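You operate a simulated robot arm through the tools that you are given. There is no shell and no other tool. Be economical: measure what you need, move in short steps, check, and stop when the job is done.

The job below is to be done with a simulated robot arm. You get a single attempt, and the scene is never put back.

JOB
Stop the stirrer, fetch the bar with the wand and cover the beaker.
Fine: beaker on the cork mat, bar on the steel dish, wand back, watch glass on the beaker.

The check looks at the end state, three seconds after you hand in, the way a careful person would. Anything else that was tipped, shoved, dropped, spilled or broken makes it a failure. Lids that push on must go on centred and level and be pressed home; caps that screw on are set level and turned clockwise until they are tight.

ROBOT AND FRAMES
A 6-joint arm with a two-finger parallel gripper, fixed in place. Base frame: the origin is at the foot of the arm, x ahead of it, y to its left, z up; the work surface is at about z = 0.905. Readings come in m, degrees, newtons and seconds.
With the tool pointing down near the work surface it reaches from about 0.18 to 0.76 m from the base axis. Its first joint turns from -166.0 to 166.0 degrees. Payload 3.91 kg.
The TCP is the grasp point between the finger pads, 0.03 m short of the fingertips. In the tool frame z runs along the fingers and y along their closing line. The gripper opens to 0.11 m. The fingers are 0.02 m wide and 0.01 m thick; the gripper's body (0.048 by 0.112 m) begins 0.055 m behind the TCP.
Orientation is told as [roll, pitch, yaw] about the base's x, y, z axes, in that order, counted from this pose: with the fingers straight down and closing along the base's y, the tool's x points along the base's -x, its y along +y and its z along -z.

CONTROLS
- The arm moves only by the tool nudge_tool. Its argument "plan" is a list that holds one entry, the list of rows, each a list of 7 numbers: the shift along the tool's x, y, z in mm, then the turn, a rotation vector about the tool's x, y, z in degrees, then the opening, from 0 (shut) to 1 (fully open). In form: [[[dx, dy, dz, wx, wy, wz, fingers], ...]]. A call has 1 to 20 rows; each row is the pose to reach, as a shift and turn from the pose commanded when the call began, along the tool's axes at that moment. Each row takes 0.2 s and may step no farther than 0.05 m and 8.6 degrees from the row before; otherwise, or with a gripper value out of range, the whole call is refused. Where a pose cannot be reached the arm comes as near as it can. A force on the tool above 90 N (or 10 N above the force at the start of the call, whichever is more), or a blocked arm, ends the call early, and 0.2 s more pass. Each finger travels about 0.045 m/s and halts on what it meets, pressing with about 27 N; the grip force reading is that of the motor and also rises with nothing between the fingers. The clock runs only during rows and for 0.2 s after the last one: add rows that repeat a pose to give the fingers time. The reply holds the time, the measured pose of the TCP, the force on the tool along the base axes, the opening and the grip force, in the units named above and with some noise.
- Cameras (640 x 400 px; columns grow to the right, rows downward): "scene" is fixed at [0.0517, -0.5008, 1.572]; the picture's right is [0.54, -0.84, 0.00], its down [-0.59, -0.38, -0.71] and it looks along [0.60, 0.39, -0.70] (base axes); focal length 214 px, centre (320, 200). "wrist" rides on the gripper at [0.071, 0.022, -0.107] in the tool frame; the picture's right is [-0.29, 0.96, 0.00], its down [-0.76, -0.23, -0.61] and it looks along [-0.58, -0.18, 0.79] (tool axes); focal length 243 px, centre (320, 200). There is no depth. A picture from a camera that has moved, and an enlarged one, comes with that camera's place and axes in the base frame and with its lens.
- get_image(camera): a new picture of that camera. It takes no simulated time.
- lift_body(by): slides the trunk up (or, below 0, down) by that many m; the arm rides with it, the base frame stays. It gives what a move gives, with no picture.
- close_up(camera, box): a new picture of the part [left, top, right, bottom] of that camera's present view, enlarged. It takes no simulated time.
- sign_off(): hands the job in; it is judged then, once.

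Go step by step. Nothing tells you positions but the pictures and the camera data: compare them with the known pose of the tool, close in by small moves and look again before you grip or let go. The budget is 120 turns and 84 pictures, counting those below and the enlarged ones. Unless the task says otherwise, let go and move clear before handing in, and close with one line.

The tools are called after ">>>" as a command line: name --argument value ..., lists and objects as JSON in quotes. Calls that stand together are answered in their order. nudge_tool: Moves the arm, as the interface text tells. Its arguments: {"type":"object","properties":{"plan":{"type":"array","items":{"type":"array","items":{"type":"array","items":{"type":"number"}}}}},"required":["plan"]} The other tools are called the same way: lift_body (by) slides the trunk up or down; get_image (camera) takes a picture; close_up (camera, box) takes an enlarged picture of a part of a camera's view; sign_off () hands the job in.

At the start:

```text
time_s: 0.0
tcp_pos: [0.3095, -0.0974, 1.407]
tcp_rot: [0.0, -0.1, -0.1]
force: [0.3, 0.2, -0.3]
gripper_width: 0.1101
grip_force: 0.1
trunk travel left (down, up): [-0.577, 0.013]
```

scene: 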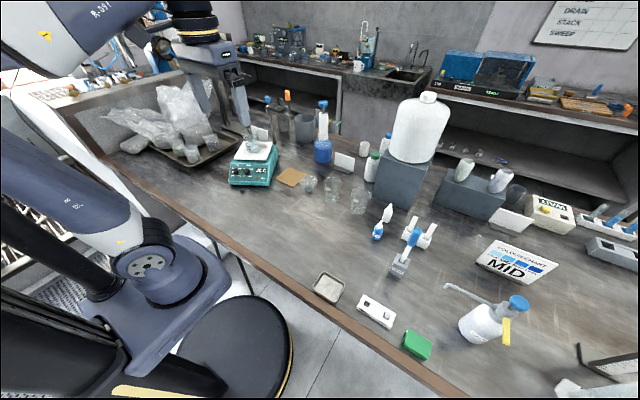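
wrist: 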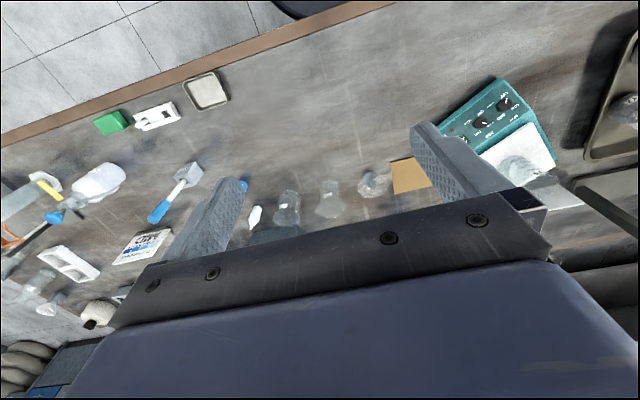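

I see a teal stirrer with a beaker on it, a cork mat beside it, a steel dish near the table edge, and a wand in a grey holder. First I'll look closer at each.

>>> close_up --camera "scene" --box '[210, 120, 390, 230]'

>>> close_up --camera "scene" --box '[300, 190, 460, 370]'

>>> close_up --camera "wrist" --box '[240, 60, 580, 260]'

```text
3.56 times, centred on (300, 175) of scene
camera zoom: at [0.0517, -0.5008, 1.572], right [0.54, -0.84, 0.0], down [-0.59, -0.38, -0.71], along [0.6, 0.39, -0.7], focal length 763 px, centre (391, 289)
```

zoom: 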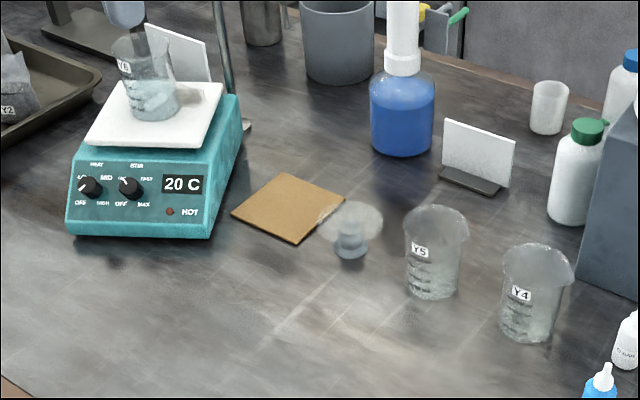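

```text
2.22 times, centred on (380, 280) of scene
camera zoom: at [0.0517, -0.5008, 1.572], right [0.54, -0.84, 0.0], down [-0.59, -0.38, -0.71], along [0.6, 0.39, -0.7], focal length 477 px, centre (187, 22)
```

zoom: 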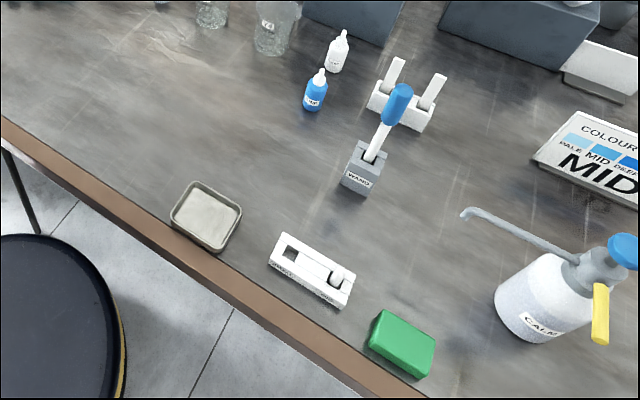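

```text
1.88 times, centred on (410, 160) of wrist
camera zoom: at [0.2393, -0.0756, 1.5139], right [0.29, 0.96, 0.0], down [0.76, -0.23, 0.61], along [0.58, -0.18, -0.79], focal length 457 px, centre (151, 275)
```

zoom: 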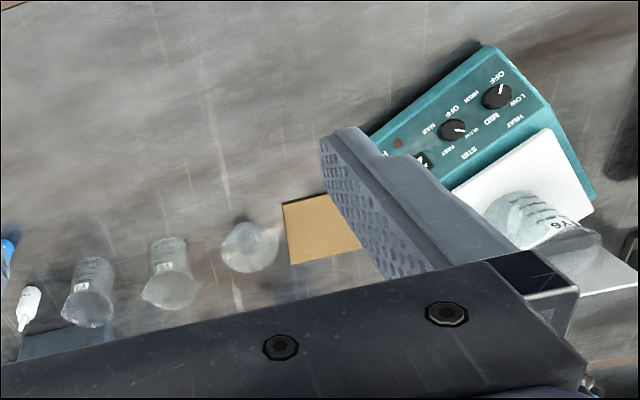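

I'll enlarge the stirrer and the watch glass further to read the knobs.

>>> close_up --camera "scene" --box '[225, 95, 305, 190]'

>>> close_up --camera "scene" --box '[228, 160, 278, 190]'

>>> close_up --camera "scene" --box '[380, 220, 440, 285]'

>>> close_up --camera "scene" --box '[270, 160, 340, 205]'

```text
4.21 times, centred on (265, 142) of scene
camera zoom: at [0.0517, -0.5008, 1.572], right [0.54, -0.84, 0.0], down [-0.59, -0.38, -0.71], along [0.6, 0.39, -0.7], focal length 903 px, centre (552, 442)
```

zoom: 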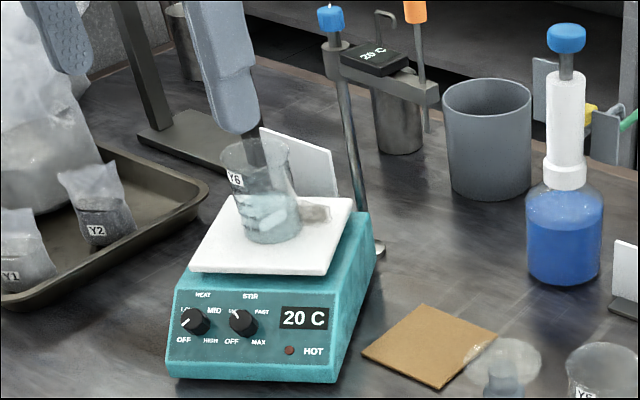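

```text
12.80 times, centred on (253, 175) of scene
camera zoom: at [0.0517, -0.5008, 1.572], right [0.54, -0.84, 0.0], down [-0.59, -0.38, -0.71], along [0.6, 0.39, -0.7], focal length 2745 px, centre (1178, 520)
```

zoom: 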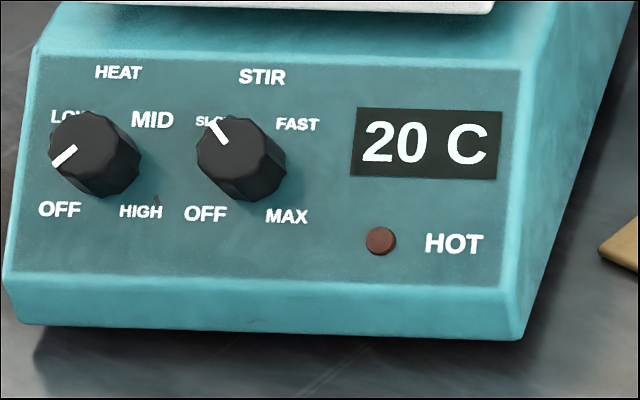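

```text
6.15 times, centred on (410, 252) of scene
camera zoom: at [0.0517, -0.5008, 1.572], right [0.54, -0.84, 0.0], down [-0.59, -0.38, -0.71], along [0.6, 0.39, -0.7], focal length 1320 px, centre (-234, -123)
```

zoom: 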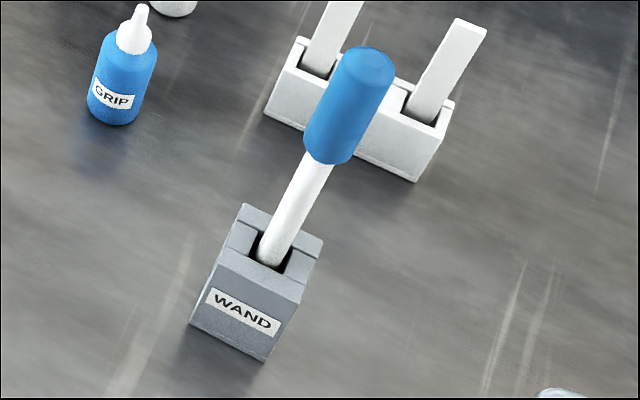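

```text
8.89 times, centred on (305, 182) of scene
camera zoom: at [0.0517, -0.5008, 1.572], right [0.54, -0.84, 0.0], down [-0.59, -0.38, -0.71], along [0.6, 0.39, -0.7], focal length 1906 px, centre (453, 356)
```

zoom: 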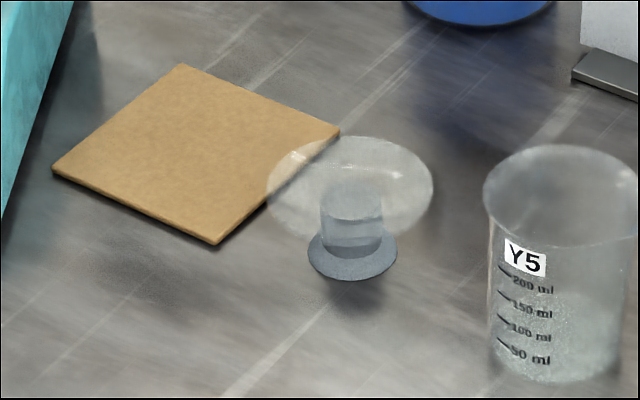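

>>> close_up --camera "scene" --box '[300, 260, 440, 365]'

>>> close_up --camera "scene" --box '[245, 130, 285, 165]'

>>> close_up --camera "wrist" --box '[70, 60, 250, 230]'

```text
3.81 times, centred on (370, 312) of scene
camera zoom: at [0.0517, -0.5008, 1.572], right [0.54, -0.84, 0.0], down [-0.59, -0.38, -0.71], along [0.6, 0.39, -0.7], focal length 817 px, centre (130, -229)
```

zoom: 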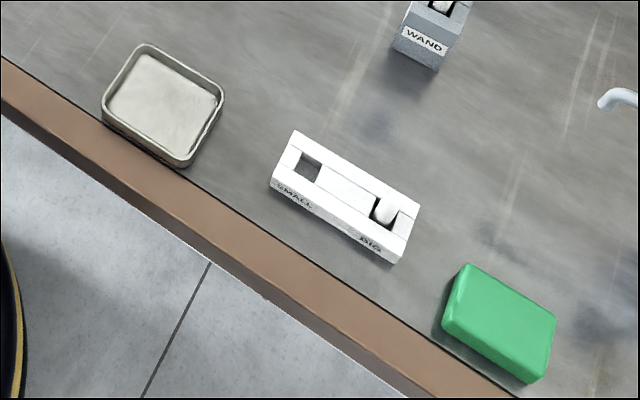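

```text
11.43 times, centred on (265, 148) of scene
camera zoom: at [0.0517, -0.5008, 1.572], right [0.54, -0.84, 0.0], down [-0.59, -0.38, -0.71], along [0.6, 0.39, -0.7], focal length 2451 px, centre (949, 800)
```

zoom: 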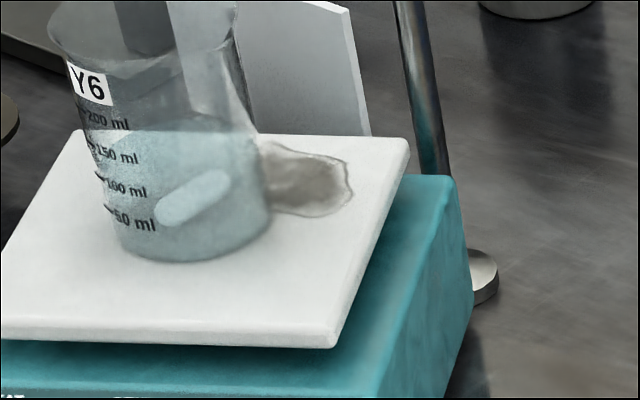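

```text
2.35 times, centred on (160, 145) of wrist
camera zoom: at [0.2393, -0.0756, 1.5139], right [0.29, 0.96, 0.0], down [0.76, -0.23, 0.61], along [0.58, -0.18, -0.79], focal length 571 px, centre (696, 329)
```

zoom: 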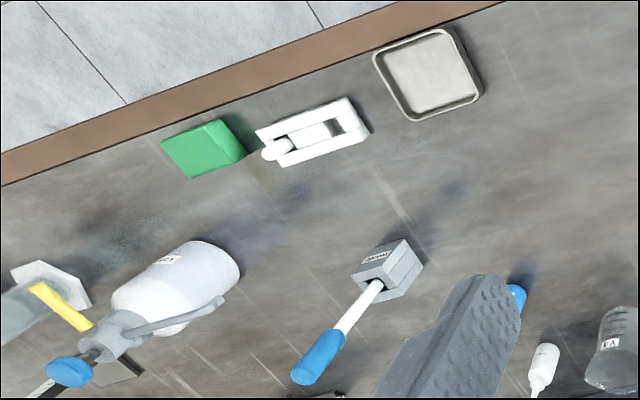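

The wand stands at about (0.478, -0.53), the stir knob needs about a 90° turn counter-clockwise from SLOW to OFF. I'll go down and nearer the stirrer to measure the panel.

>>> lift_body --by -0.25

>>> nudge_tool --plan '[[[-10, 45, 0, 0, 0, 0, 1], [-20, 90, 0, 0, 0, 0, 1], [-30, 135, 0, 0, 0, 0, 1], [-40, 180, 0, 0, 0, 0, 1], [-50, 200, 0, 0, 0, 0, 1]]]'

>>> get_image --camera "wrist"

```text
time_s: 2.6
tcp_pos: [0.3114, -0.0977, 1.1564]
tcp_rot: [0.0, -0.1, -0.1]
force: [0.1, 0.2, 0.3]
gripper_width: 0.1101
grip_force: 0.1
trunk travel left (down, up): [-0.327, 0.263]
```

```text
time_s: 3.8
tcp_pos: [0.3619, 0.1026, 1.1553]
tcp_rot: [-0.1, -0.1, 0.0]
force: [-0.1, -0.2, -0.9]
gripper_width: 0.1101
grip_force: 0.2
trunk travel left (down, up): [-0.327, 0.263]
```

```text
71 pictures are left
camera wrist: at [0.29, 0.1244, 1.263], right [0.29, 0.96, 0.0], down [0.76, -0.23, 0.61], along [0.58, -0.18, -0.79], focal length 243 px, centre (320, 200)
```

wrist: 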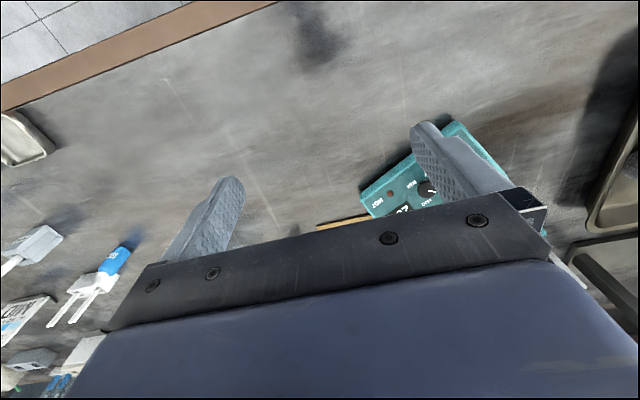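

>>> nudge_tool --plan '[[[-15, 12, 8, 0, 0, -7.5, 0.6], [-30, 24, 16, 0, 0, -15, 0.6], [-45, 36, 24, 0, 0, -22.5, 0.6], [-58, 47, 35, 0, 0, -30, 0.6]]]'

>>> nudge_tool --plan '[[[0, 0, 0, 0, -7.5, 0, 0.6], [0, 0, 0, 0, -15, 0, 0.6], [0, 0, 0, 0, -22.5, 0, 0.6], [0, 0, 0, 0, -30, 0, 0.6]]]'

>>> get_image --camera "wrist"

>>> close_up --camera "scene" --box '[180, 90, 300, 200]'

```text
time_s: 4.8
tcp_pos: [0.4189, 0.1488, 1.1222]
tcp_rot: [0.0, 0.0, 30.2]
force: [0.9, 0.5, -0.2]
gripper_width: 0.0658
grip_force: 0.1
trunk travel left (down, up): [-0.327, 0.263]
```

```text
time_s: 5.8
tcp_pos: [0.4187, 0.1507, 1.1224]
tcp_rot: [-0.1, -30.3, 30.0]
force: [0.1, 1.3, -0.2]
gripper_width: 0.0659
grip_force: 0.0
trunk travel left (down, up): [-0.327, 0.263]
```

```text
70 pictures are left
camera wrist: at [0.3081, 0.1105, 1.1791], right [-0.26, 0.95, 0.14], down [0.42, -0.02, 0.91], along [0.87, 0.3, -0.39], focal length 243 px, centre (320, 200)
```

wrist: 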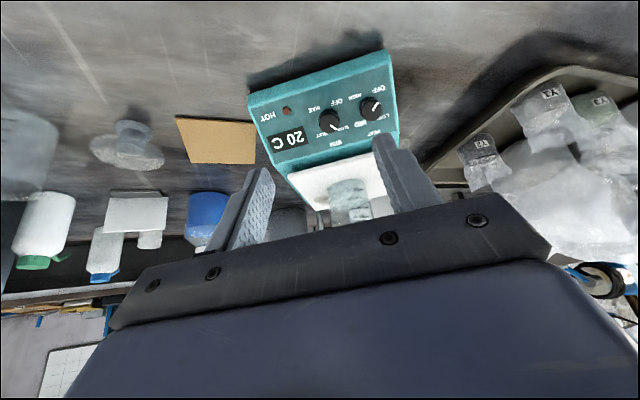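

```text
3.64 times, centred on (240, 145) of scene
camera zoom: at [0.0517, -0.5008, 1.572], right [0.54, -0.84, 0.0], down [-0.59, -0.38, -0.71], along [0.6, 0.39, -0.7], focal length 780 px, centre (611, 400)
```

zoom: 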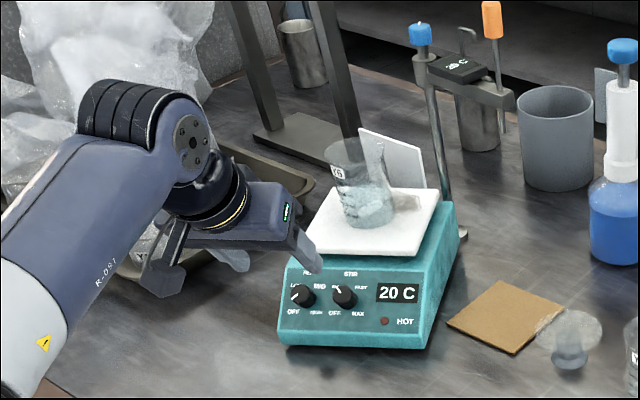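

>>> close_up --camera "wrist" --box '[240, 40, 410, 230]'

```text
2.11 times, centred on (325, 135) of wrist
camera zoom: at [0.3081, 0.1105, 1.1791], right [-0.26, 0.95, 0.14], down [0.42, -0.02, 0.91], along [0.87, 0.3, -0.39], focal length 511 px, centre (310, 337)
```

zoom: 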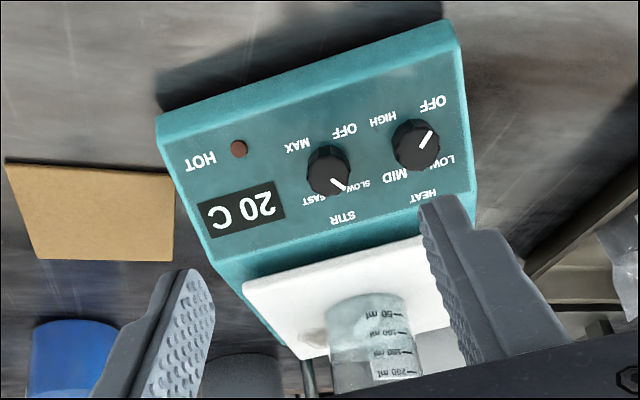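

Knob face centre is about (0.543, 0.222, 0.961) and the panel slopes about 38° up from horizontal, facing yaw ~30°. I'll line up on the knob at a standoff.

>>> nudge_tool --plan '[[[-10, 0, 37, 0, -4, 0, 0.6], [-20, 0, 75, 0, -8, 0, 0.6], [-29, 0, 112, 0, -8, 0, 0.6]]]'

>>> get_image --camera "wrist"

>>> close_up --camera "scene" --box '[200, 130, 280, 190]'

```text
time_s: 6.6
tcp_pos: [0.4906, 0.1903, 1.0407]
tcp_rot: [0.0, -38.1, 30.1]
force: [-0.3, 0.2, 0.6]
gripper_width: 0.0657
grip_force: 0.1
trunk travel left (down, up): [-0.327, 0.263]
```

```text
67 pictures are left
camera wrist: at [0.373, 0.148, 1.0798], right [-0.28, 0.94, 0.18], down [0.31, -0.09, 0.95], along [0.91, 0.32, -0.27], focal length 243 px, centre (320, 200)
```

wrist: 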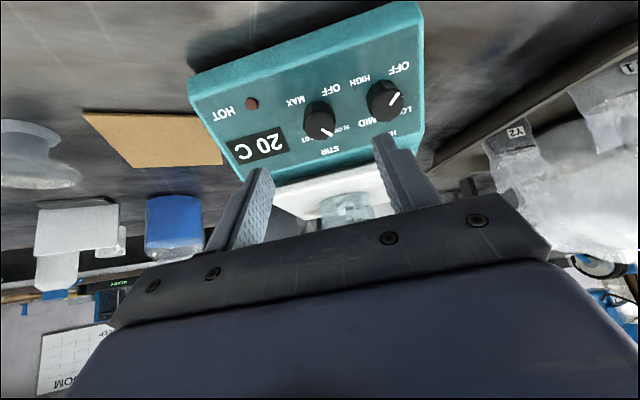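

```text
6.67 times, centred on (240, 160) of scene
camera zoom: at [0.0517, -0.5008, 1.572], right [0.54, -0.84, 0.0], down [-0.59, -0.38, -0.71], along [0.6, 0.39, -0.7], focal length 1430 px, centre (853, 467)
```

zoom: 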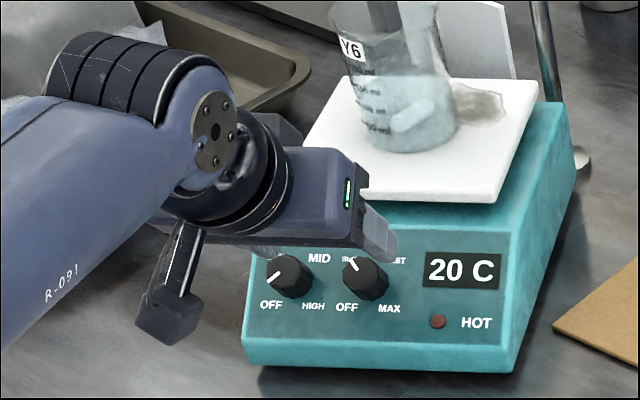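

>>> close_up --camera "wrist" --box '[270, 70, 420, 170]'

```text
4.00 times, centred on (345, 120) of wrist
camera zoom: at [0.373, 0.148, 1.0798], right [-0.28, 0.94, 0.18], down [0.31, -0.09, 0.95], along [0.91, 0.32, -0.27], focal length 970 px, centre (220, 520)
```

zoom: 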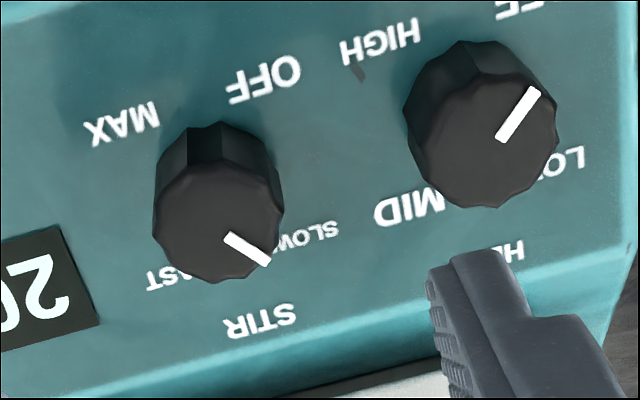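

>>> nudge_tool --plan '[[[0, 0, 0, 0, 0, 7.5, 0.55], [0, 0, 0, 0, 0, 15, 0.55], [0, 0, 0, 0, 0, 22.5, 0.55], [0, 0, 0, 0, 0, 30, 0.5], [0, 0, 0, 0, 0, 37.5, 0.5], [0, 0, 0, 0, 0, 45, 0.5], [0, 0, 35, 0, 0, 45, 0.5], [0, 0, 65, 0, 0, 45, 0.5]]]'

>>> get_image --camera "wrist"

>>> close_up --camera "scene" --box '[200, 130, 280, 190]'

```text
time_s: 8.4
tcp_pos: [0.5232, 0.2099, 0.987]
tcp_rot: [28.9, -25.9, -21.8]
force: [0.2, -0.5, 0.2]
gripper_width: 0.0551
grip_force: 0.1
trunk travel left (down, up): [-0.327, 0.263]
```

```text
64 pictures are left
camera wrist: at [0.4094, 0.22, 1.0496], right [0.37, 0.76, 0.54], down [0.28, -0.65, 0.71], along [0.89, -0.11, -0.45], focal length 243 px, centre (320, 200)
```

wrist: 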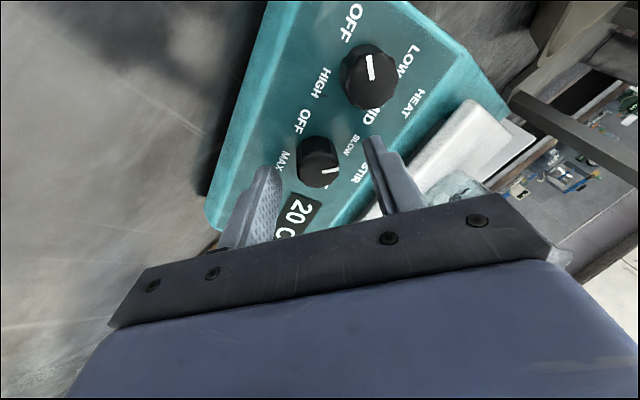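

```text
6.67 times, centred on (240, 160) of scene
camera zoom: at [0.0517, -0.5008, 1.572], right [0.54, -0.84, 0.0], down [-0.59, -0.38, -0.71], along [0.6, 0.39, -0.7], focal length 1430 px, centre (853, 467)
```

zoom: 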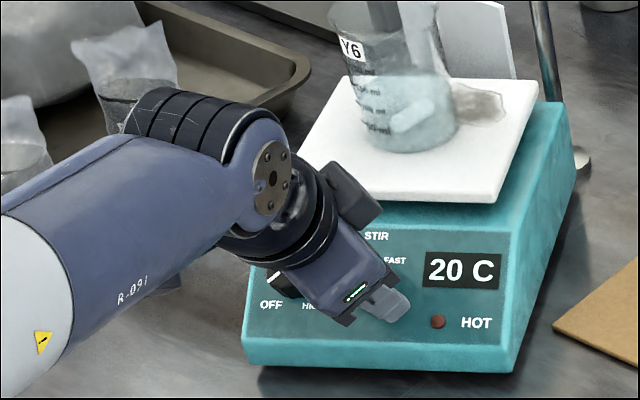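

>>> close_up --camera "wrist" --box '[250, 110, 410, 220]'

```text
3.64 times, centred on (330, 165) of wrist
camera zoom: at [0.4094, 0.22, 1.0496], right [0.37, 0.76, 0.54], down [0.28, -0.65, 0.71], along [0.89, -0.11, -0.45], focal length 882 px, centre (284, 327)
```

zoom: 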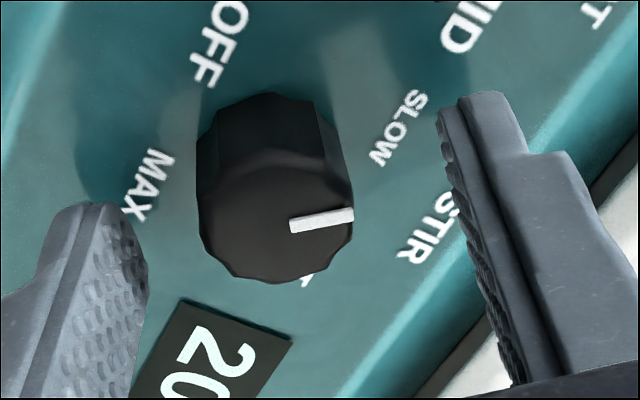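

>>> nudge_tool --plan '[[[-4, -0.8, 6, 0, 0, 0, 0.5], [-4, -0.8, 11, 0, 0, 0, 0.45]]]'

>>> close_up --camera "wrist" --box '[250, 110, 410, 220]'

```text
time_s: 9.0
tcp_pos: [0.5301, 0.2103, 0.9831]
tcp_rot: [29.1, -26.0, -21.8]
force: [-16.9, -7.9, 15.7]
gripper_width: 0.0505
grip_force: 1.3
trunk travel left (down, up): [-0.327, 0.263]
```

```text
3.64 times, centred on (330, 165) of wrist
camera zoom: at [0.4162, 0.2208, 1.046], right [0.36, 0.76, 0.55], down [0.28, -0.65, 0.71], along [0.89, -0.11, -0.45], focal length 882 px, centre (284, 327)
```

zoom: 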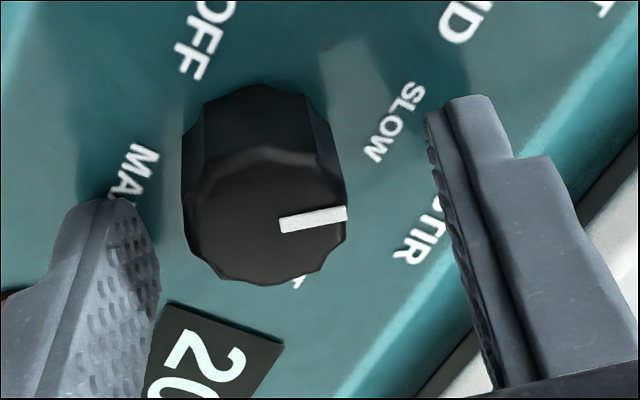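

>>> nudge_tool --plan '[[[4, 0, -7, 0, 0, 0, 0.45], [4, 0, -7, 0, 0, 0, 0.45]]]'

>>> close_up --camera "wrist" --box '[250, 110, 410, 220]'

```text
time_s: 9.6
tcp_pos: [0.5244, 0.2116, 0.9839]
tcp_rot: [28.8, -25.8, -21.7]
force: [-1.0, -0.5, -0.2]
gripper_width: 0.0498
grip_force: 0.0
trunk travel left (down, up): [-0.327, 0.263]
```

```text
3.64 times, centred on (330, 165) of wrist
camera zoom: at [0.4114, 0.2214, 1.0471], right [0.37, 0.76, 0.54], down [0.28, -0.65, 0.71], along [0.89, -0.11, -0.45], focal length 882 px, centre (284, 327)
```

zoom: 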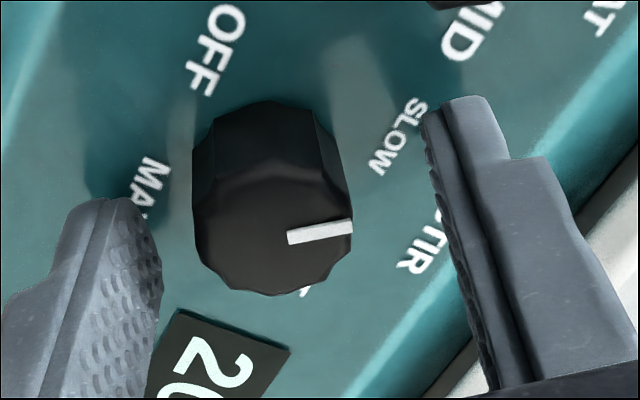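

>>> nudge_tool --plan '[[[0, -1.3, 1, 0, 0, 0, 0.35], [0, -1.3, 1, 0, 0, 0, 0.2], [0, -1.3, 1, 0, 0, 0, 0.15], [0, -1.3, 1, 0, 0, 0, 0.15]]]'

>>> close_up --camera "wrist" --box '[250, 110, 410, 220]'

```text
time_s: 10.6
tcp_pos: [0.5254, 0.2101, 0.9834]
tcp_rot: [28.9, -25.8, -21.7]
force: [-0.7, -2.2, -0.2]
gripper_width: 0.0266
grip_force: 45.0
trunk travel left (down, up): [-0.327, 0.263]
```

```text
3.64 times, centred on (330, 165) of wrist
camera zoom: at [0.4122, 0.2199, 1.0462], right [0.37, 0.76, 0.54], down [0.28, -0.65, 0.71], along [0.89, -0.11, -0.45], focal length 882 px, centre (284, 327)
```

zoom: 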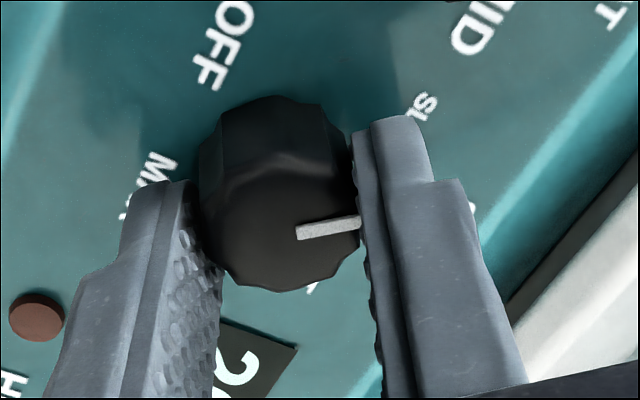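

>>> nudge_tool --plan '[[[0, 0, 0, 0, 0, -7.5, 0.1], [0, 0, 0, 0, 0, -15, 0.1], [0, 0, 0, 0, 0, -22.5, 0.1], [0, 0, 0, 0, 0, -30, 0.1]]]'

>>> get_image --camera "wrist"

```text
time_s: 11.6
tcp_pos: [0.527, 0.2111, 0.9845]
tcp_rot: [11.2, -36.6, 11.6]
force: [-1.1, 3.2, 1.7]
gripper_width: 0.0259
grip_force: 45.1
trunk travel left (down, up): [-0.327, 0.263]
```

```text
58 pictures are left
camera wrist: at [0.406, 0.187, 1.0291], right [-0.07, 0.94, 0.32], down [0.34, -0.28, 0.9], along [0.94, 0.17, -0.31], focal length 243 px, centre (320, 200)
```

wrist: 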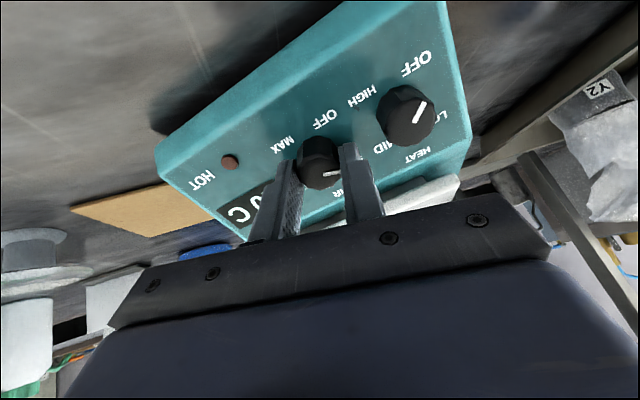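

The knob is turning with the gripper. I'll turn the remaining 60°.

>>> nudge_tool --plan '[[[0, 0, 0, 0, 0, -7.5, 0.1], [0, 0, 0, 0, 0, -15, 0.1], [0, 0, 0, 0, 0, -22.5, 0.1], [0, 0, 0, 0, 0, -30, 0.1], [0, 0, 0, 0, 0, -37.5, 0.1], [0, 0, 0, 0, 0, -45, 0.1], [0, 0, 0, 0, 0, -52.5, 0.1], [0, 0, 0, 0, 0, -60, 0.1]]]'

>>> get_image --camera "wrist"

```text
time_s: 13.4
tcp_pos: [0.5234, 0.2128, 0.9837]
tcp_rot: [-28.9, -25.6, 81.9]
force: [-13.8, 25.6, 5.7]
gripper_width: 0.0269
grip_force: 45.0
trunk travel left (down, up): [-0.327, 0.263]
```

```text
57 pictures are left
camera wrist: at [0.4399, 0.1231, 1.0276], right [-0.76, 0.57, -0.29], down [-0.04, 0.41, 0.91], along [0.64, 0.71, -0.3], focal length 243 px, centre (320, 200)
```

wrist: 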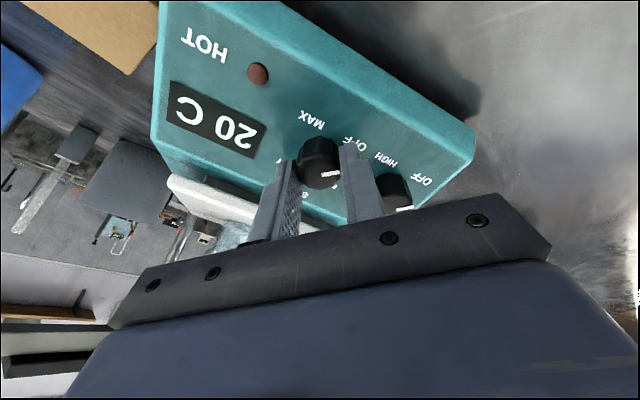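

>>> nudge_tool --plan '[[[0, 0, 0, 0, 0, 0, 0.2], [0, 0, 0, 0, 0, 0, 0.32], [0, 0, 0, 0, 0, 0, 0.38], [0, 0, -40, 0, 0, 0, 0.38], [0, 0, -85, 0, 0, 0, 0.38]]]'

>>> get_image --camera "wrist"

>>> close_up --camera "scene" --box '[210, 120, 290, 190]'

```text
time_s: 14.6
tcp_pos: [0.4801, 0.1829, 1.0511]
tcp_rot: [-29.1, -25.8, 81.8]
force: [0.3, 0.2, -0.4]
gripper_width: 0.0417
grip_force: 0.1
trunk travel left (down, up): [-0.327, 0.263]
```

```text
56 pictures are left
camera wrist: at [0.3959, 0.0942, 1.0949], right [-0.76, 0.58, -0.29], down [-0.03, 0.41, 0.91], along [0.65, 0.7, -0.3], focal length 243 px, centre (320, 200)
```

wrist: 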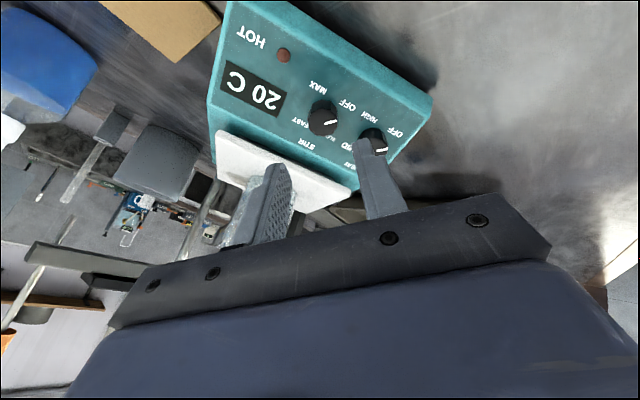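

```text
5.71 times, centred on (250, 155) of scene
camera zoom: at [0.0517, -0.5008, 1.572], right [0.54, -0.84, 0.0], down [-0.59, -0.38, -0.71], along [0.6, 0.39, -0.7], focal length 1226 px, centre (720, 457)
```

zoom: 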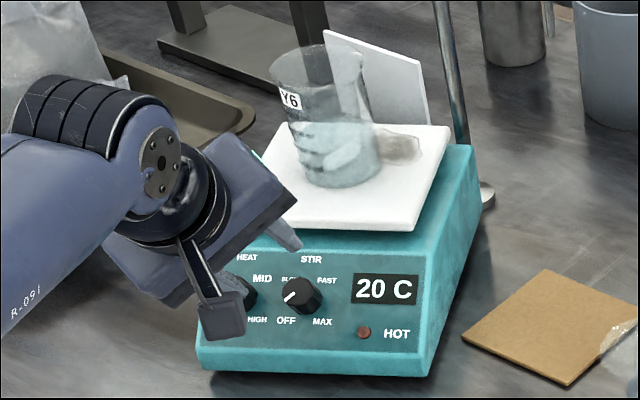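

Stir pointer now points at OFF. I'll retreat and straighten the tool, then verify both knobs.

>>> nudge_tool --plan '[[[0, 0, -40, 0, 0, 7.5, 0.6], [0, 0, -80, 0, 0, 15, 0.6], [0, 0, -110, 0, 0, 22.5, 0.6], [0, 0, -130, 0, 0, 30, 0.6], [0, 0, -130, 0, 0, 37.5, 0.6], [0, 0, -130, 0, 0, 45, 0.6]]]'

>>> nudge_tool --plan '[[[0, 0, 0, 0, 7.6, 0, 0.8], [0, 0, 0, 0, 15.2, 0, 0.8], [0, 0, 0, 0, 22.8, 0, 0.8], [0, 0, 0, 0, 30.4, 0, 0.8], [0, 0, 0, 0, 38, 0, 0.8]]]'

>>> close_up --camera "scene" --box '[210, 110, 350, 200]'

>>> get_image --camera "wrist"

```text
time_s: 16.0
tcp_pos: [0.4121, 0.1452, 1.1518]
tcp_rot: [0.0, -38.0, 29.9]
force: [-0.1, -0.6, -0.1]
gripper_width: 0.0662
grip_force: 0.1
trunk travel left (down, up): [-0.327, 0.263]
```

```text
time_s: 17.2
tcp_pos: [0.4115, 0.1445, 1.1515]
tcp_rot: [-0.1, 0.1, 29.9]
force: [0.1, 0.7, 1.0]
gripper_width: 0.0883
grip_force: 0.1
trunk travel left (down, up): [-0.327, 0.263]
```

```text
4.44 times, centred on (280, 155) of scene
camera zoom: at [0.0517, -0.5008, 1.572], right [0.54, -0.84, 0.0], down [-0.59, -0.38, -0.71], along [0.6, 0.39, -0.7], focal length 953 px, centre (498, 400)
```

zoom: 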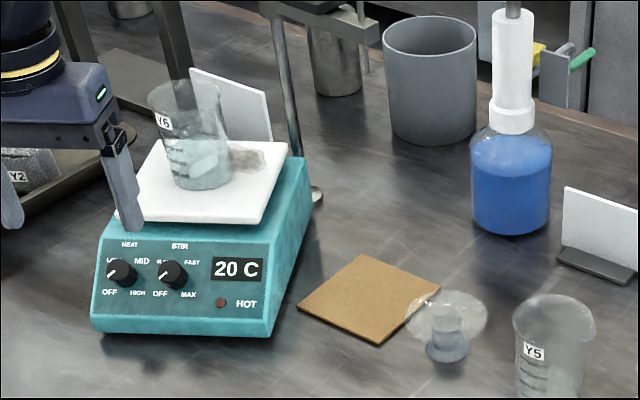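

```text
53 pictures are left
camera wrist: at [0.3389, 0.1277, 1.2596], right [-0.23, 0.97, 0.0], down [0.77, 0.18, 0.61], along [0.59, 0.14, -0.8], focal length 243 px, centre (320, 200)
```

wrist: 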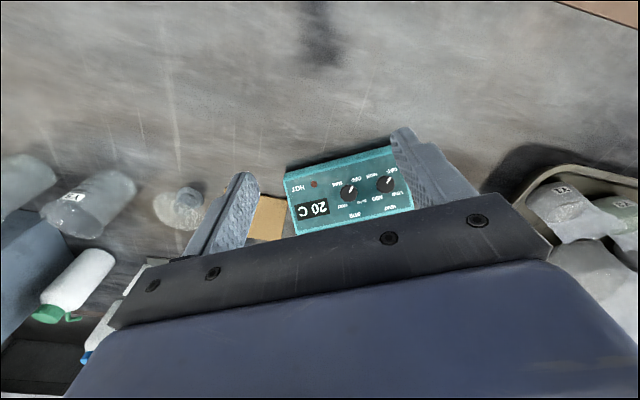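

Both knobs are at OFF. Next the beaker (about (0.67, 0.29), on plate top z≈0.988); I'll raise and hover to look at it.

>>> nudge_tool --plan '[[[0, 0, -40, 0, 0, 0, 0.9], [0, 0, -80, 0, 0, 0, 1], [-40, 0, -100, 0, 0, 0, 1], [-80, 0, -100, 0, 0, 0, 1], [-120, 0, -100, 0, 0, 0, 1], [-160, 0, -100, 0, 0, 0, 1]]]'

>>> get_image --camera "wrist"

```text
time_s: 18.6
tcp_pos: [0.4711, 0.1832, 1.1403]
tcp_rot: [-0.1, -0.5, 30.0]
force: [-0.7, -0.1, -0.3]
gripper_width: 0.11
grip_force: 0.1
out of reach, approached as far as the arm can: row 1, 2, 3, 4, 5, 6
trunk travel left (down, up): [-0.327, 0.263]
```

```text
52 pictures are left
camera wrist: at [0.3976, 0.1657, 1.2473], right [-0.23, 0.97, 0.0], down [0.77, 0.18, 0.61], along [0.6, 0.14, -0.79], focal length 243 px, centre (320, 200)
```

wrist: 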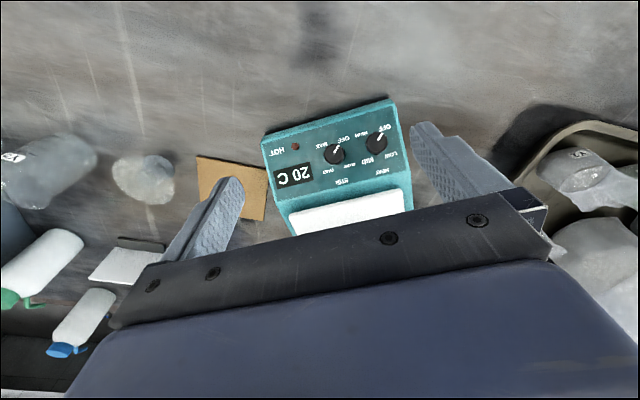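

>>> lift_body --by 0.12

>>> nudge_tool --plan '[[[-40, 0, 0, 0, 0, 0, 1], [-80, 0, 0, 0, 0, 0, 1], [-110, 0, 0, 0, 0, 0, 1], [-130, 0, 0, 0, 0, 0, 1]]]'

>>> get_image --camera "wrist"

```text
time_s: 20.1
tcp_pos: [0.4722, 0.1829, 1.2606]
tcp_rot: [-0.1, -0.4, 30.1]
force: [0.4, -0.7, 0.0]
gripper_width: 0.1099
grip_force: 0.1
trunk travel left (down, up): [-0.447, 0.143]
```

```text
time_s: 21.1
tcp_pos: [0.5406, 0.2261, 1.2173]
tcp_rot: [-0.1, -0.7, 30.0]
force: [-0.4, -0.7, 0.4]
gripper_width: 0.1101
grip_force: 0.1
out of reach, approached as far as the arm can: row 1, 2, 3, 4
trunk travel left (down, up): [-0.447, 0.143]
```

```text
51 pictures are left
camera wrist: at [0.4676, 0.2087, 1.3235], right [-0.23, 0.97, 0.0], down [0.77, 0.18, 0.62], along [0.6, 0.14, -0.79], focal length 243 px, centre (320, 200)
```

wrist: 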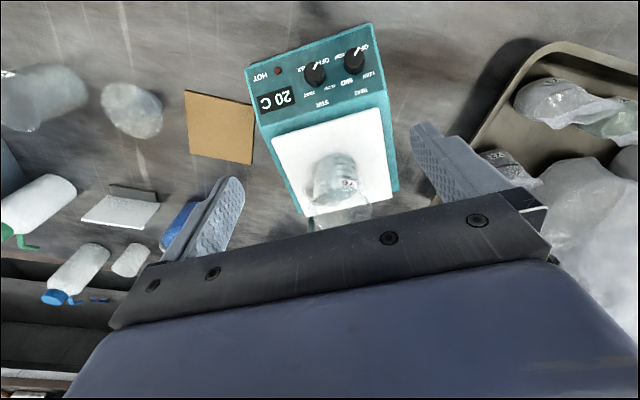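

>>> lift_body --by 0.09

>>> nudge_tool --plan '[[[0, 0, 0, 0, 0, 0, 1]]]'

>>> close_up --camera "wrist" --box '[180, 10, 420, 240]'

```text
time_s: 22.3
tcp_pos: [0.5419, 0.2256, 1.3067]
tcp_rot: [-0.2, -0.6, 30.0]
force: [0.2, 0.4, 0.4]
gripper_width: 0.1102
grip_force: 0.1
trunk travel left (down, up): [-0.537, 0.053]
```

```text
time_s: 22.7
tcp_pos: [0.5417, 0.2256, 1.3072]
tcp_rot: [0.0, -0.5, 30.0]
force: [0.6, 0.2, -0.2]
gripper_width: 0.1102
grip_force: 0.1
trunk travel left (down, up): [-0.537, 0.053]
```

```text
1.74 times, centred on (300, 125) of wrist
camera zoom: at [0.468, 0.2089, 1.4131], right [-0.23, 0.97, 0.0], down [0.77, 0.18, 0.62], along [0.6, 0.14, -0.79], focal length 422 px, centre (355, 330)
```

zoom: 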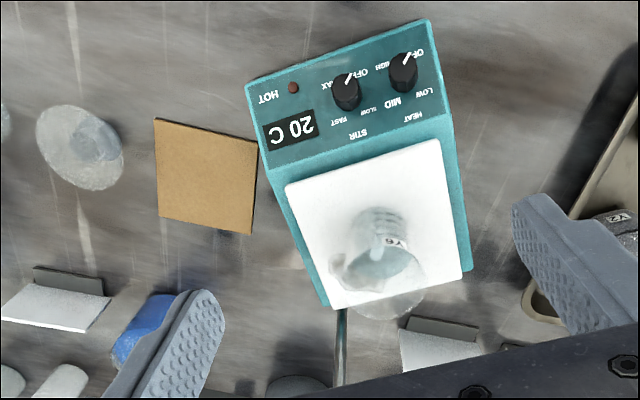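

Mat centre is about (0.672, 0.073), beaker about (0.655, 0.281) with its spout toward -y. I'll turn the gripper so the fingers avoid the spout, and hover above it.

>>> nudge_tool --plan '[[[-25, -2, 40, 0, 0, -8, 1], [-55, -4, 80, 0, 0, -16, 1], [-90, -6, 110, 0, 0, -24, 1], [-126, -8, 130, 0, 0, -32, 1], [-126, -8, 140, 0, 0, -40, 1], [-126, -8, 150, 0, 0, -48, 1]]]'

>>> get_image --camera "wrist"

>>> close_up --camera "scene" --box '[210, 70, 350, 190]'

```text
time_s: 24.1
tcp_pos: [0.628, 0.27, 1.1686]
tcp_rot: [-0.7, -0.5, 78.2]
force: [-0.8, -0.2, 1.8]
gripper_width: 0.1101
grip_force: 0.1
out of reach, approached as far as the arm can: row 4, 5, 6
trunk travel left (down, up): [-0.537, 0.053]
```

```text
49 pictures are left
camera wrist: at [0.5897, 0.2032, 1.2752], right [-0.88, 0.48, -0.01], down [0.37, 0.69, 0.62], along [0.3, 0.54, -0.79], focal length 243 px, centre (320, 200)
```

wrist: 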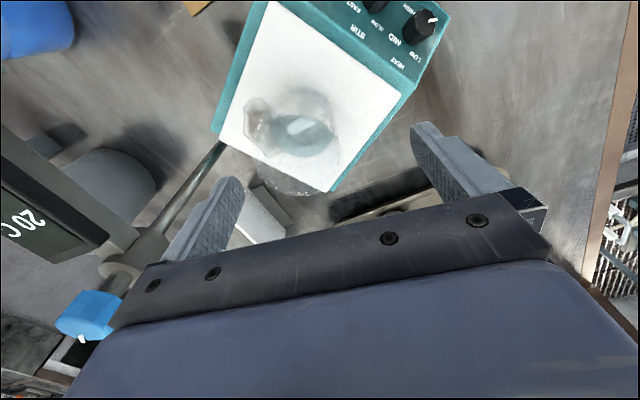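

```text
3.33 times, centred on (280, 130) of scene
camera zoom: at [0.0517, -0.5008, 1.572], right [0.54, -0.84, 0.0], down [-0.59, -0.38, -0.71], along [0.6, 0.39, -0.7], focal length 715 px, centre (453, 433)
```

zoom: 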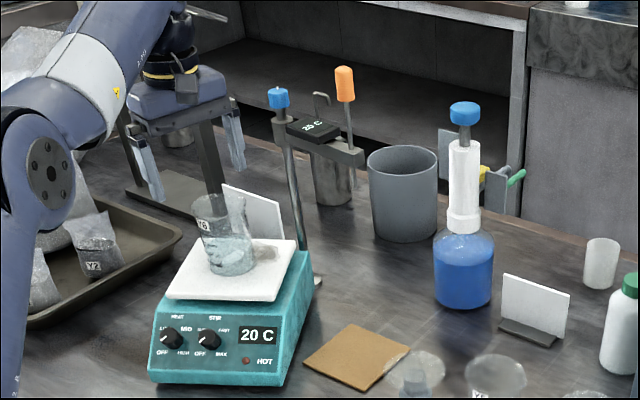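

>>> lift_body --by 0.05

>>> close_up --camera "wrist" --box '[200, 60, 440, 230]'

```text
time_s: 25.1
tcp_pos: [0.6305, 0.2714, 1.2158]
tcp_rot: [-0.5, -0.3, 78.0]
force: [0.6, -0.3, -0.4]
gripper_width: 0.11
grip_force: 0.1
trunk travel left (down, up): [-0.587, 0.003]
```

```text
2.35 times, centred on (320, 145) of wrist
camera zoom: at [0.5932, 0.2051, 1.3221], right [-0.88, 0.48, -0.01], down [0.38, 0.69, 0.61], along [0.3, 0.54, -0.79], focal length 571 px, centre (320, 329)
```

zoom: 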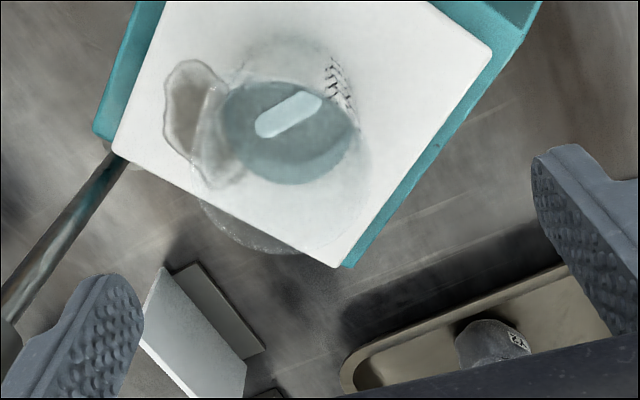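

>>> close_up --camera "wrist" --box '[260, 65, 370, 175]'

>>> close_up --camera "scene" --box '[240, 100, 280, 130]'

```text
3.64 times, centred on (315, 120) of wrist
camera zoom: at [0.5932, 0.2051, 1.3221], right [-0.88, 0.48, -0.01], down [0.38, 0.69, 0.61], along [0.3, 0.54, -0.79], focal length 882 px, centre (338, 491)
```

zoom: 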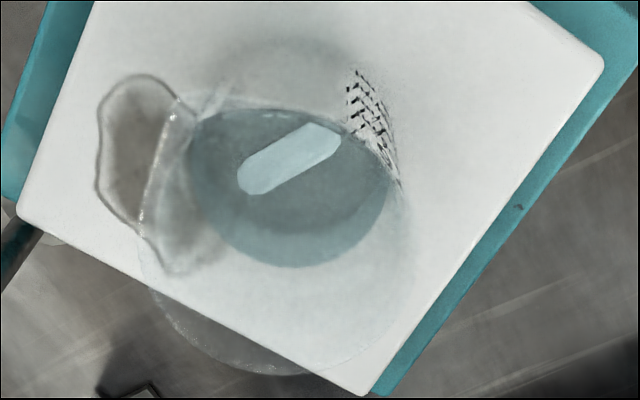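

```text
13.33 times, centred on (260, 115) of scene
camera zoom: at [0.0517, -0.5008, 1.572], right [0.54, -0.84, 0.0], down [-0.59, -0.38, -0.71], along [0.6, 0.39, -0.7], focal length 2860 px, centre (1120, 1333)
```

zoom: 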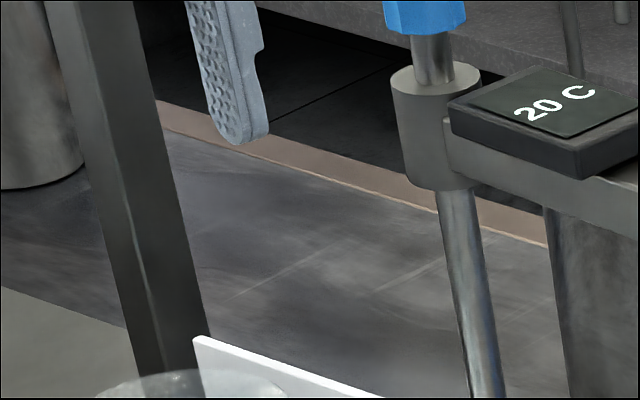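

>>> nudge_tool --plan '[[[-4, -7, 20, 0, 0, 0, 1], [-9, -14, 40, 0, 0, 0, 1], [-13.3, -21.2, 62, 0, 0, 0, 1], [-13.3, -21.2, 70, 0, 0, 0, 1]]]'

>>> get_image --camera "wrist"

```text
time_s: 26.1
tcp_pos: [0.6572, 0.2794, 1.1458]
tcp_rot: [-0.6, -0.4, 77.9]
force: [-0.2, -0.1, -0.6]
gripper_width: 0.1099
grip_force: 0.0
trunk travel left (down, up): [-0.587, 0.003]
```

```text
44 pictures are left
camera wrist: at [0.6186, 0.2132, 1.2523], right [-0.88, 0.48, -0.01], down [0.38, 0.69, 0.61], along [0.3, 0.54, -0.79], focal length 243 px, centre (320, 200)
```

wrist: 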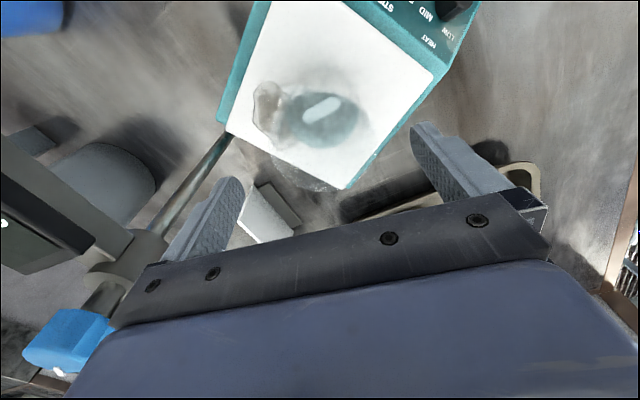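

>>> nudge_tool --plan '[[[2, 2, 30, 0, 0, 0, 1], [2, 2, 60, 0, 0, 0, 1], [2, 2, 82, 0, 0, 0, 1]]]'

>>> get_image --camera "wrist"

>>> close_up --camera "scene" --box '[220, 90, 300, 180]'

```text
time_s: 26.9
tcp_pos: [0.6529, 0.278, 1.0627]
tcp_rot: [-0.5, -0.3, 77.9]
force: [-0.1, -1.1, 0.7]
gripper_width: 0.11
grip_force: 0.1
trunk travel left (down, up): [-0.587, 0.003]
```

```text
43 pictures are left
camera wrist: at [0.6158, 0.2121, 1.17], right [-0.88, 0.48, -0.01], down [0.38, 0.69, 0.61], along [0.3, 0.54, -0.79], focal length 243 px, centre (320, 200)
```

wrist: 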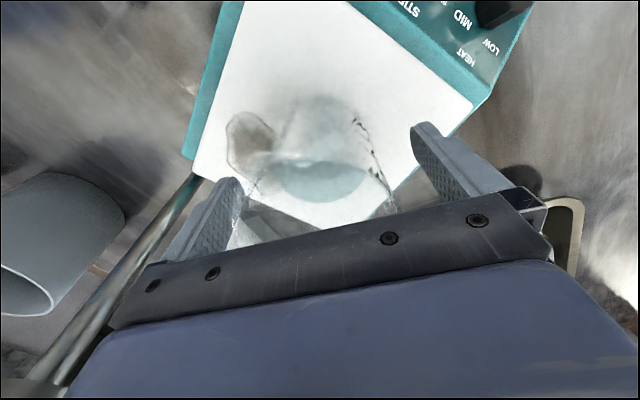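

```text
4.44 times, centred on (260, 135) of scene
camera zoom: at [0.0517, -0.5008, 1.572], right [0.54, -0.84, 0.0], down [-0.59, -0.38, -0.71], along [0.6, 0.39, -0.7], focal length 953 px, centre (587, 489)
```

zoom: 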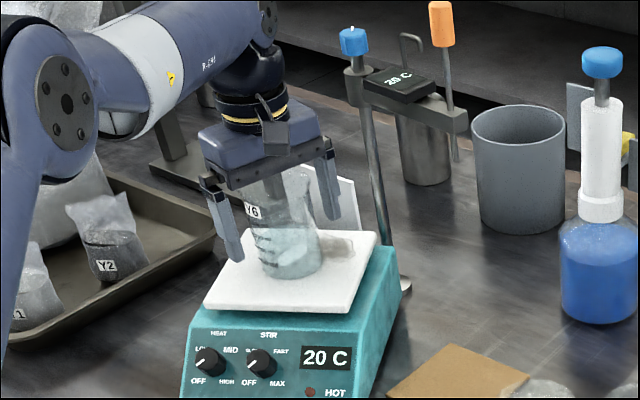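

>>> nudge_tool --plan '[[[0, 0, 0, 0, 0, 0, 0.8], [0, 0, 0, 0, 0, 0, 0.7], [0, 0, 0, 0, 0, 0, 0.6], [0, 0, 0, 0, 0, 0, 0.5], [0, 0, 0, 0, 0, 0, 0.5]]]'

>>> get_image --camera "wrist"

```text
time_s: 28.1
tcp_pos: [0.6529, 0.2771, 1.0641]
tcp_rot: [-0.5, -0.2, 78.1]
force: [-0.9, 0.5, 1.7]
gripper_width: 0.0671
grip_force: 27.4
trunk travel left (down, up): [-0.587, 0.003]
```

```text
41 pictures are left
camera wrist: at [0.6157, 0.2121, 1.1703], right [-0.88, 0.48, -0.01], down [0.38, 0.69, 0.61], along [0.3, 0.54, -0.79], focal length 243 px, centre (320, 200)
```

wrist: 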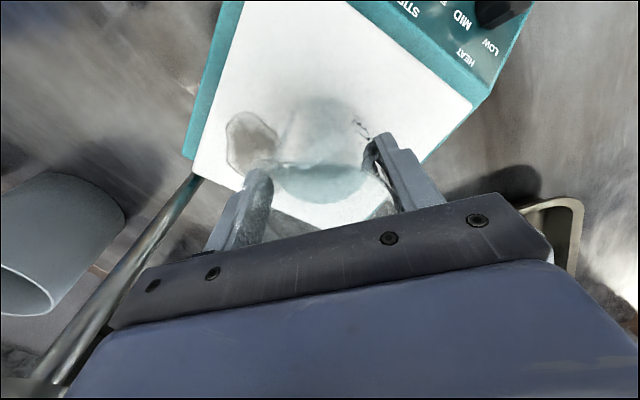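

The beaker is gripped (67 mm). I'll lift it gently and carry it over above the mat.

>>> nudge_tool --plan '[[[0, 0, -5, 0, 0, 0, 0.5], [0, 0, -12, 0, 0, 0, 0.5], [0, 0, -20, 0, 0, 0, 0.5], [0, 0, -25, 0, 0, 0, 0.5], [8, -2, -25, 0, 0, 0, 0.5], [25, -8, -25, 0, 0, 0, 0.5], [45, -14, -25, 0, 0, 0, 0.5], [68, -21, -25, 0, 0, 0, 0.5], [91, -28, -25, 0, 0, 0, 0.5], [114, -35.5, -25, 0, 0, 0, 0.5], [137, -42.6, -25, 0, 0, 0, 0.5], [158, -49, -25, 0, 0, 0, 0.5], [175, -54.5, -25, 0, 0, 0, 0.5], [188, -58.6, -25, 0, 0, 0, 0.5], [196.5, -61.2, -25, 0, 0, 0, 0.5], [196.5, -61.2, -25, 0, 0, 0, 0.5]]]'

>>> get_image --camera "wrist"

>>> close_up --camera "scene" --box '[220, 90, 380, 220]'

```text
time_s: 31.4
tcp_pos: [0.6722, 0.0731, 1.0874]
tcp_rot: [-0.4, -0.3, 78.0]
force: [-0.3, -0.4, -1.9]
gripper_width: 0.0668
grip_force: 27.0
trunk travel left (down, up): [-0.587, 0.003]
```

```text
40 pictures are left
camera wrist: at [0.6355, 0.0072, 1.1946], right [-0.88, 0.48, -0.01], down [0.38, 0.69, 0.61], along [0.3, 0.54, -0.79], focal length 243 px, centre (320, 200)
```

wrist: 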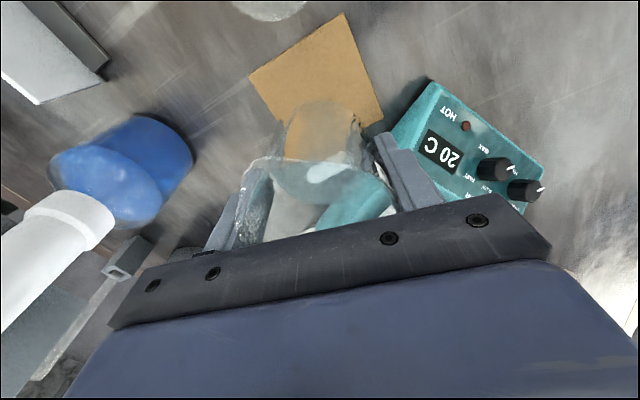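

```text
3.08 times, centred on (300, 155) of scene
camera zoom: at [0.0517, -0.5008, 1.572], right [0.54, -0.84, 0.0], down [-0.59, -0.38, -0.71], along [0.6, 0.39, -0.7], focal length 660 px, centre (382, 338)
```

zoom: 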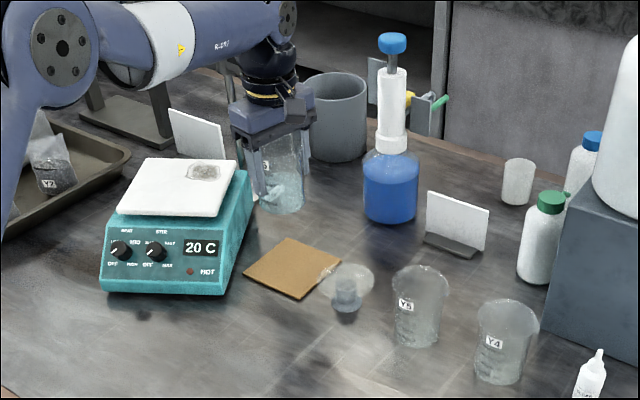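

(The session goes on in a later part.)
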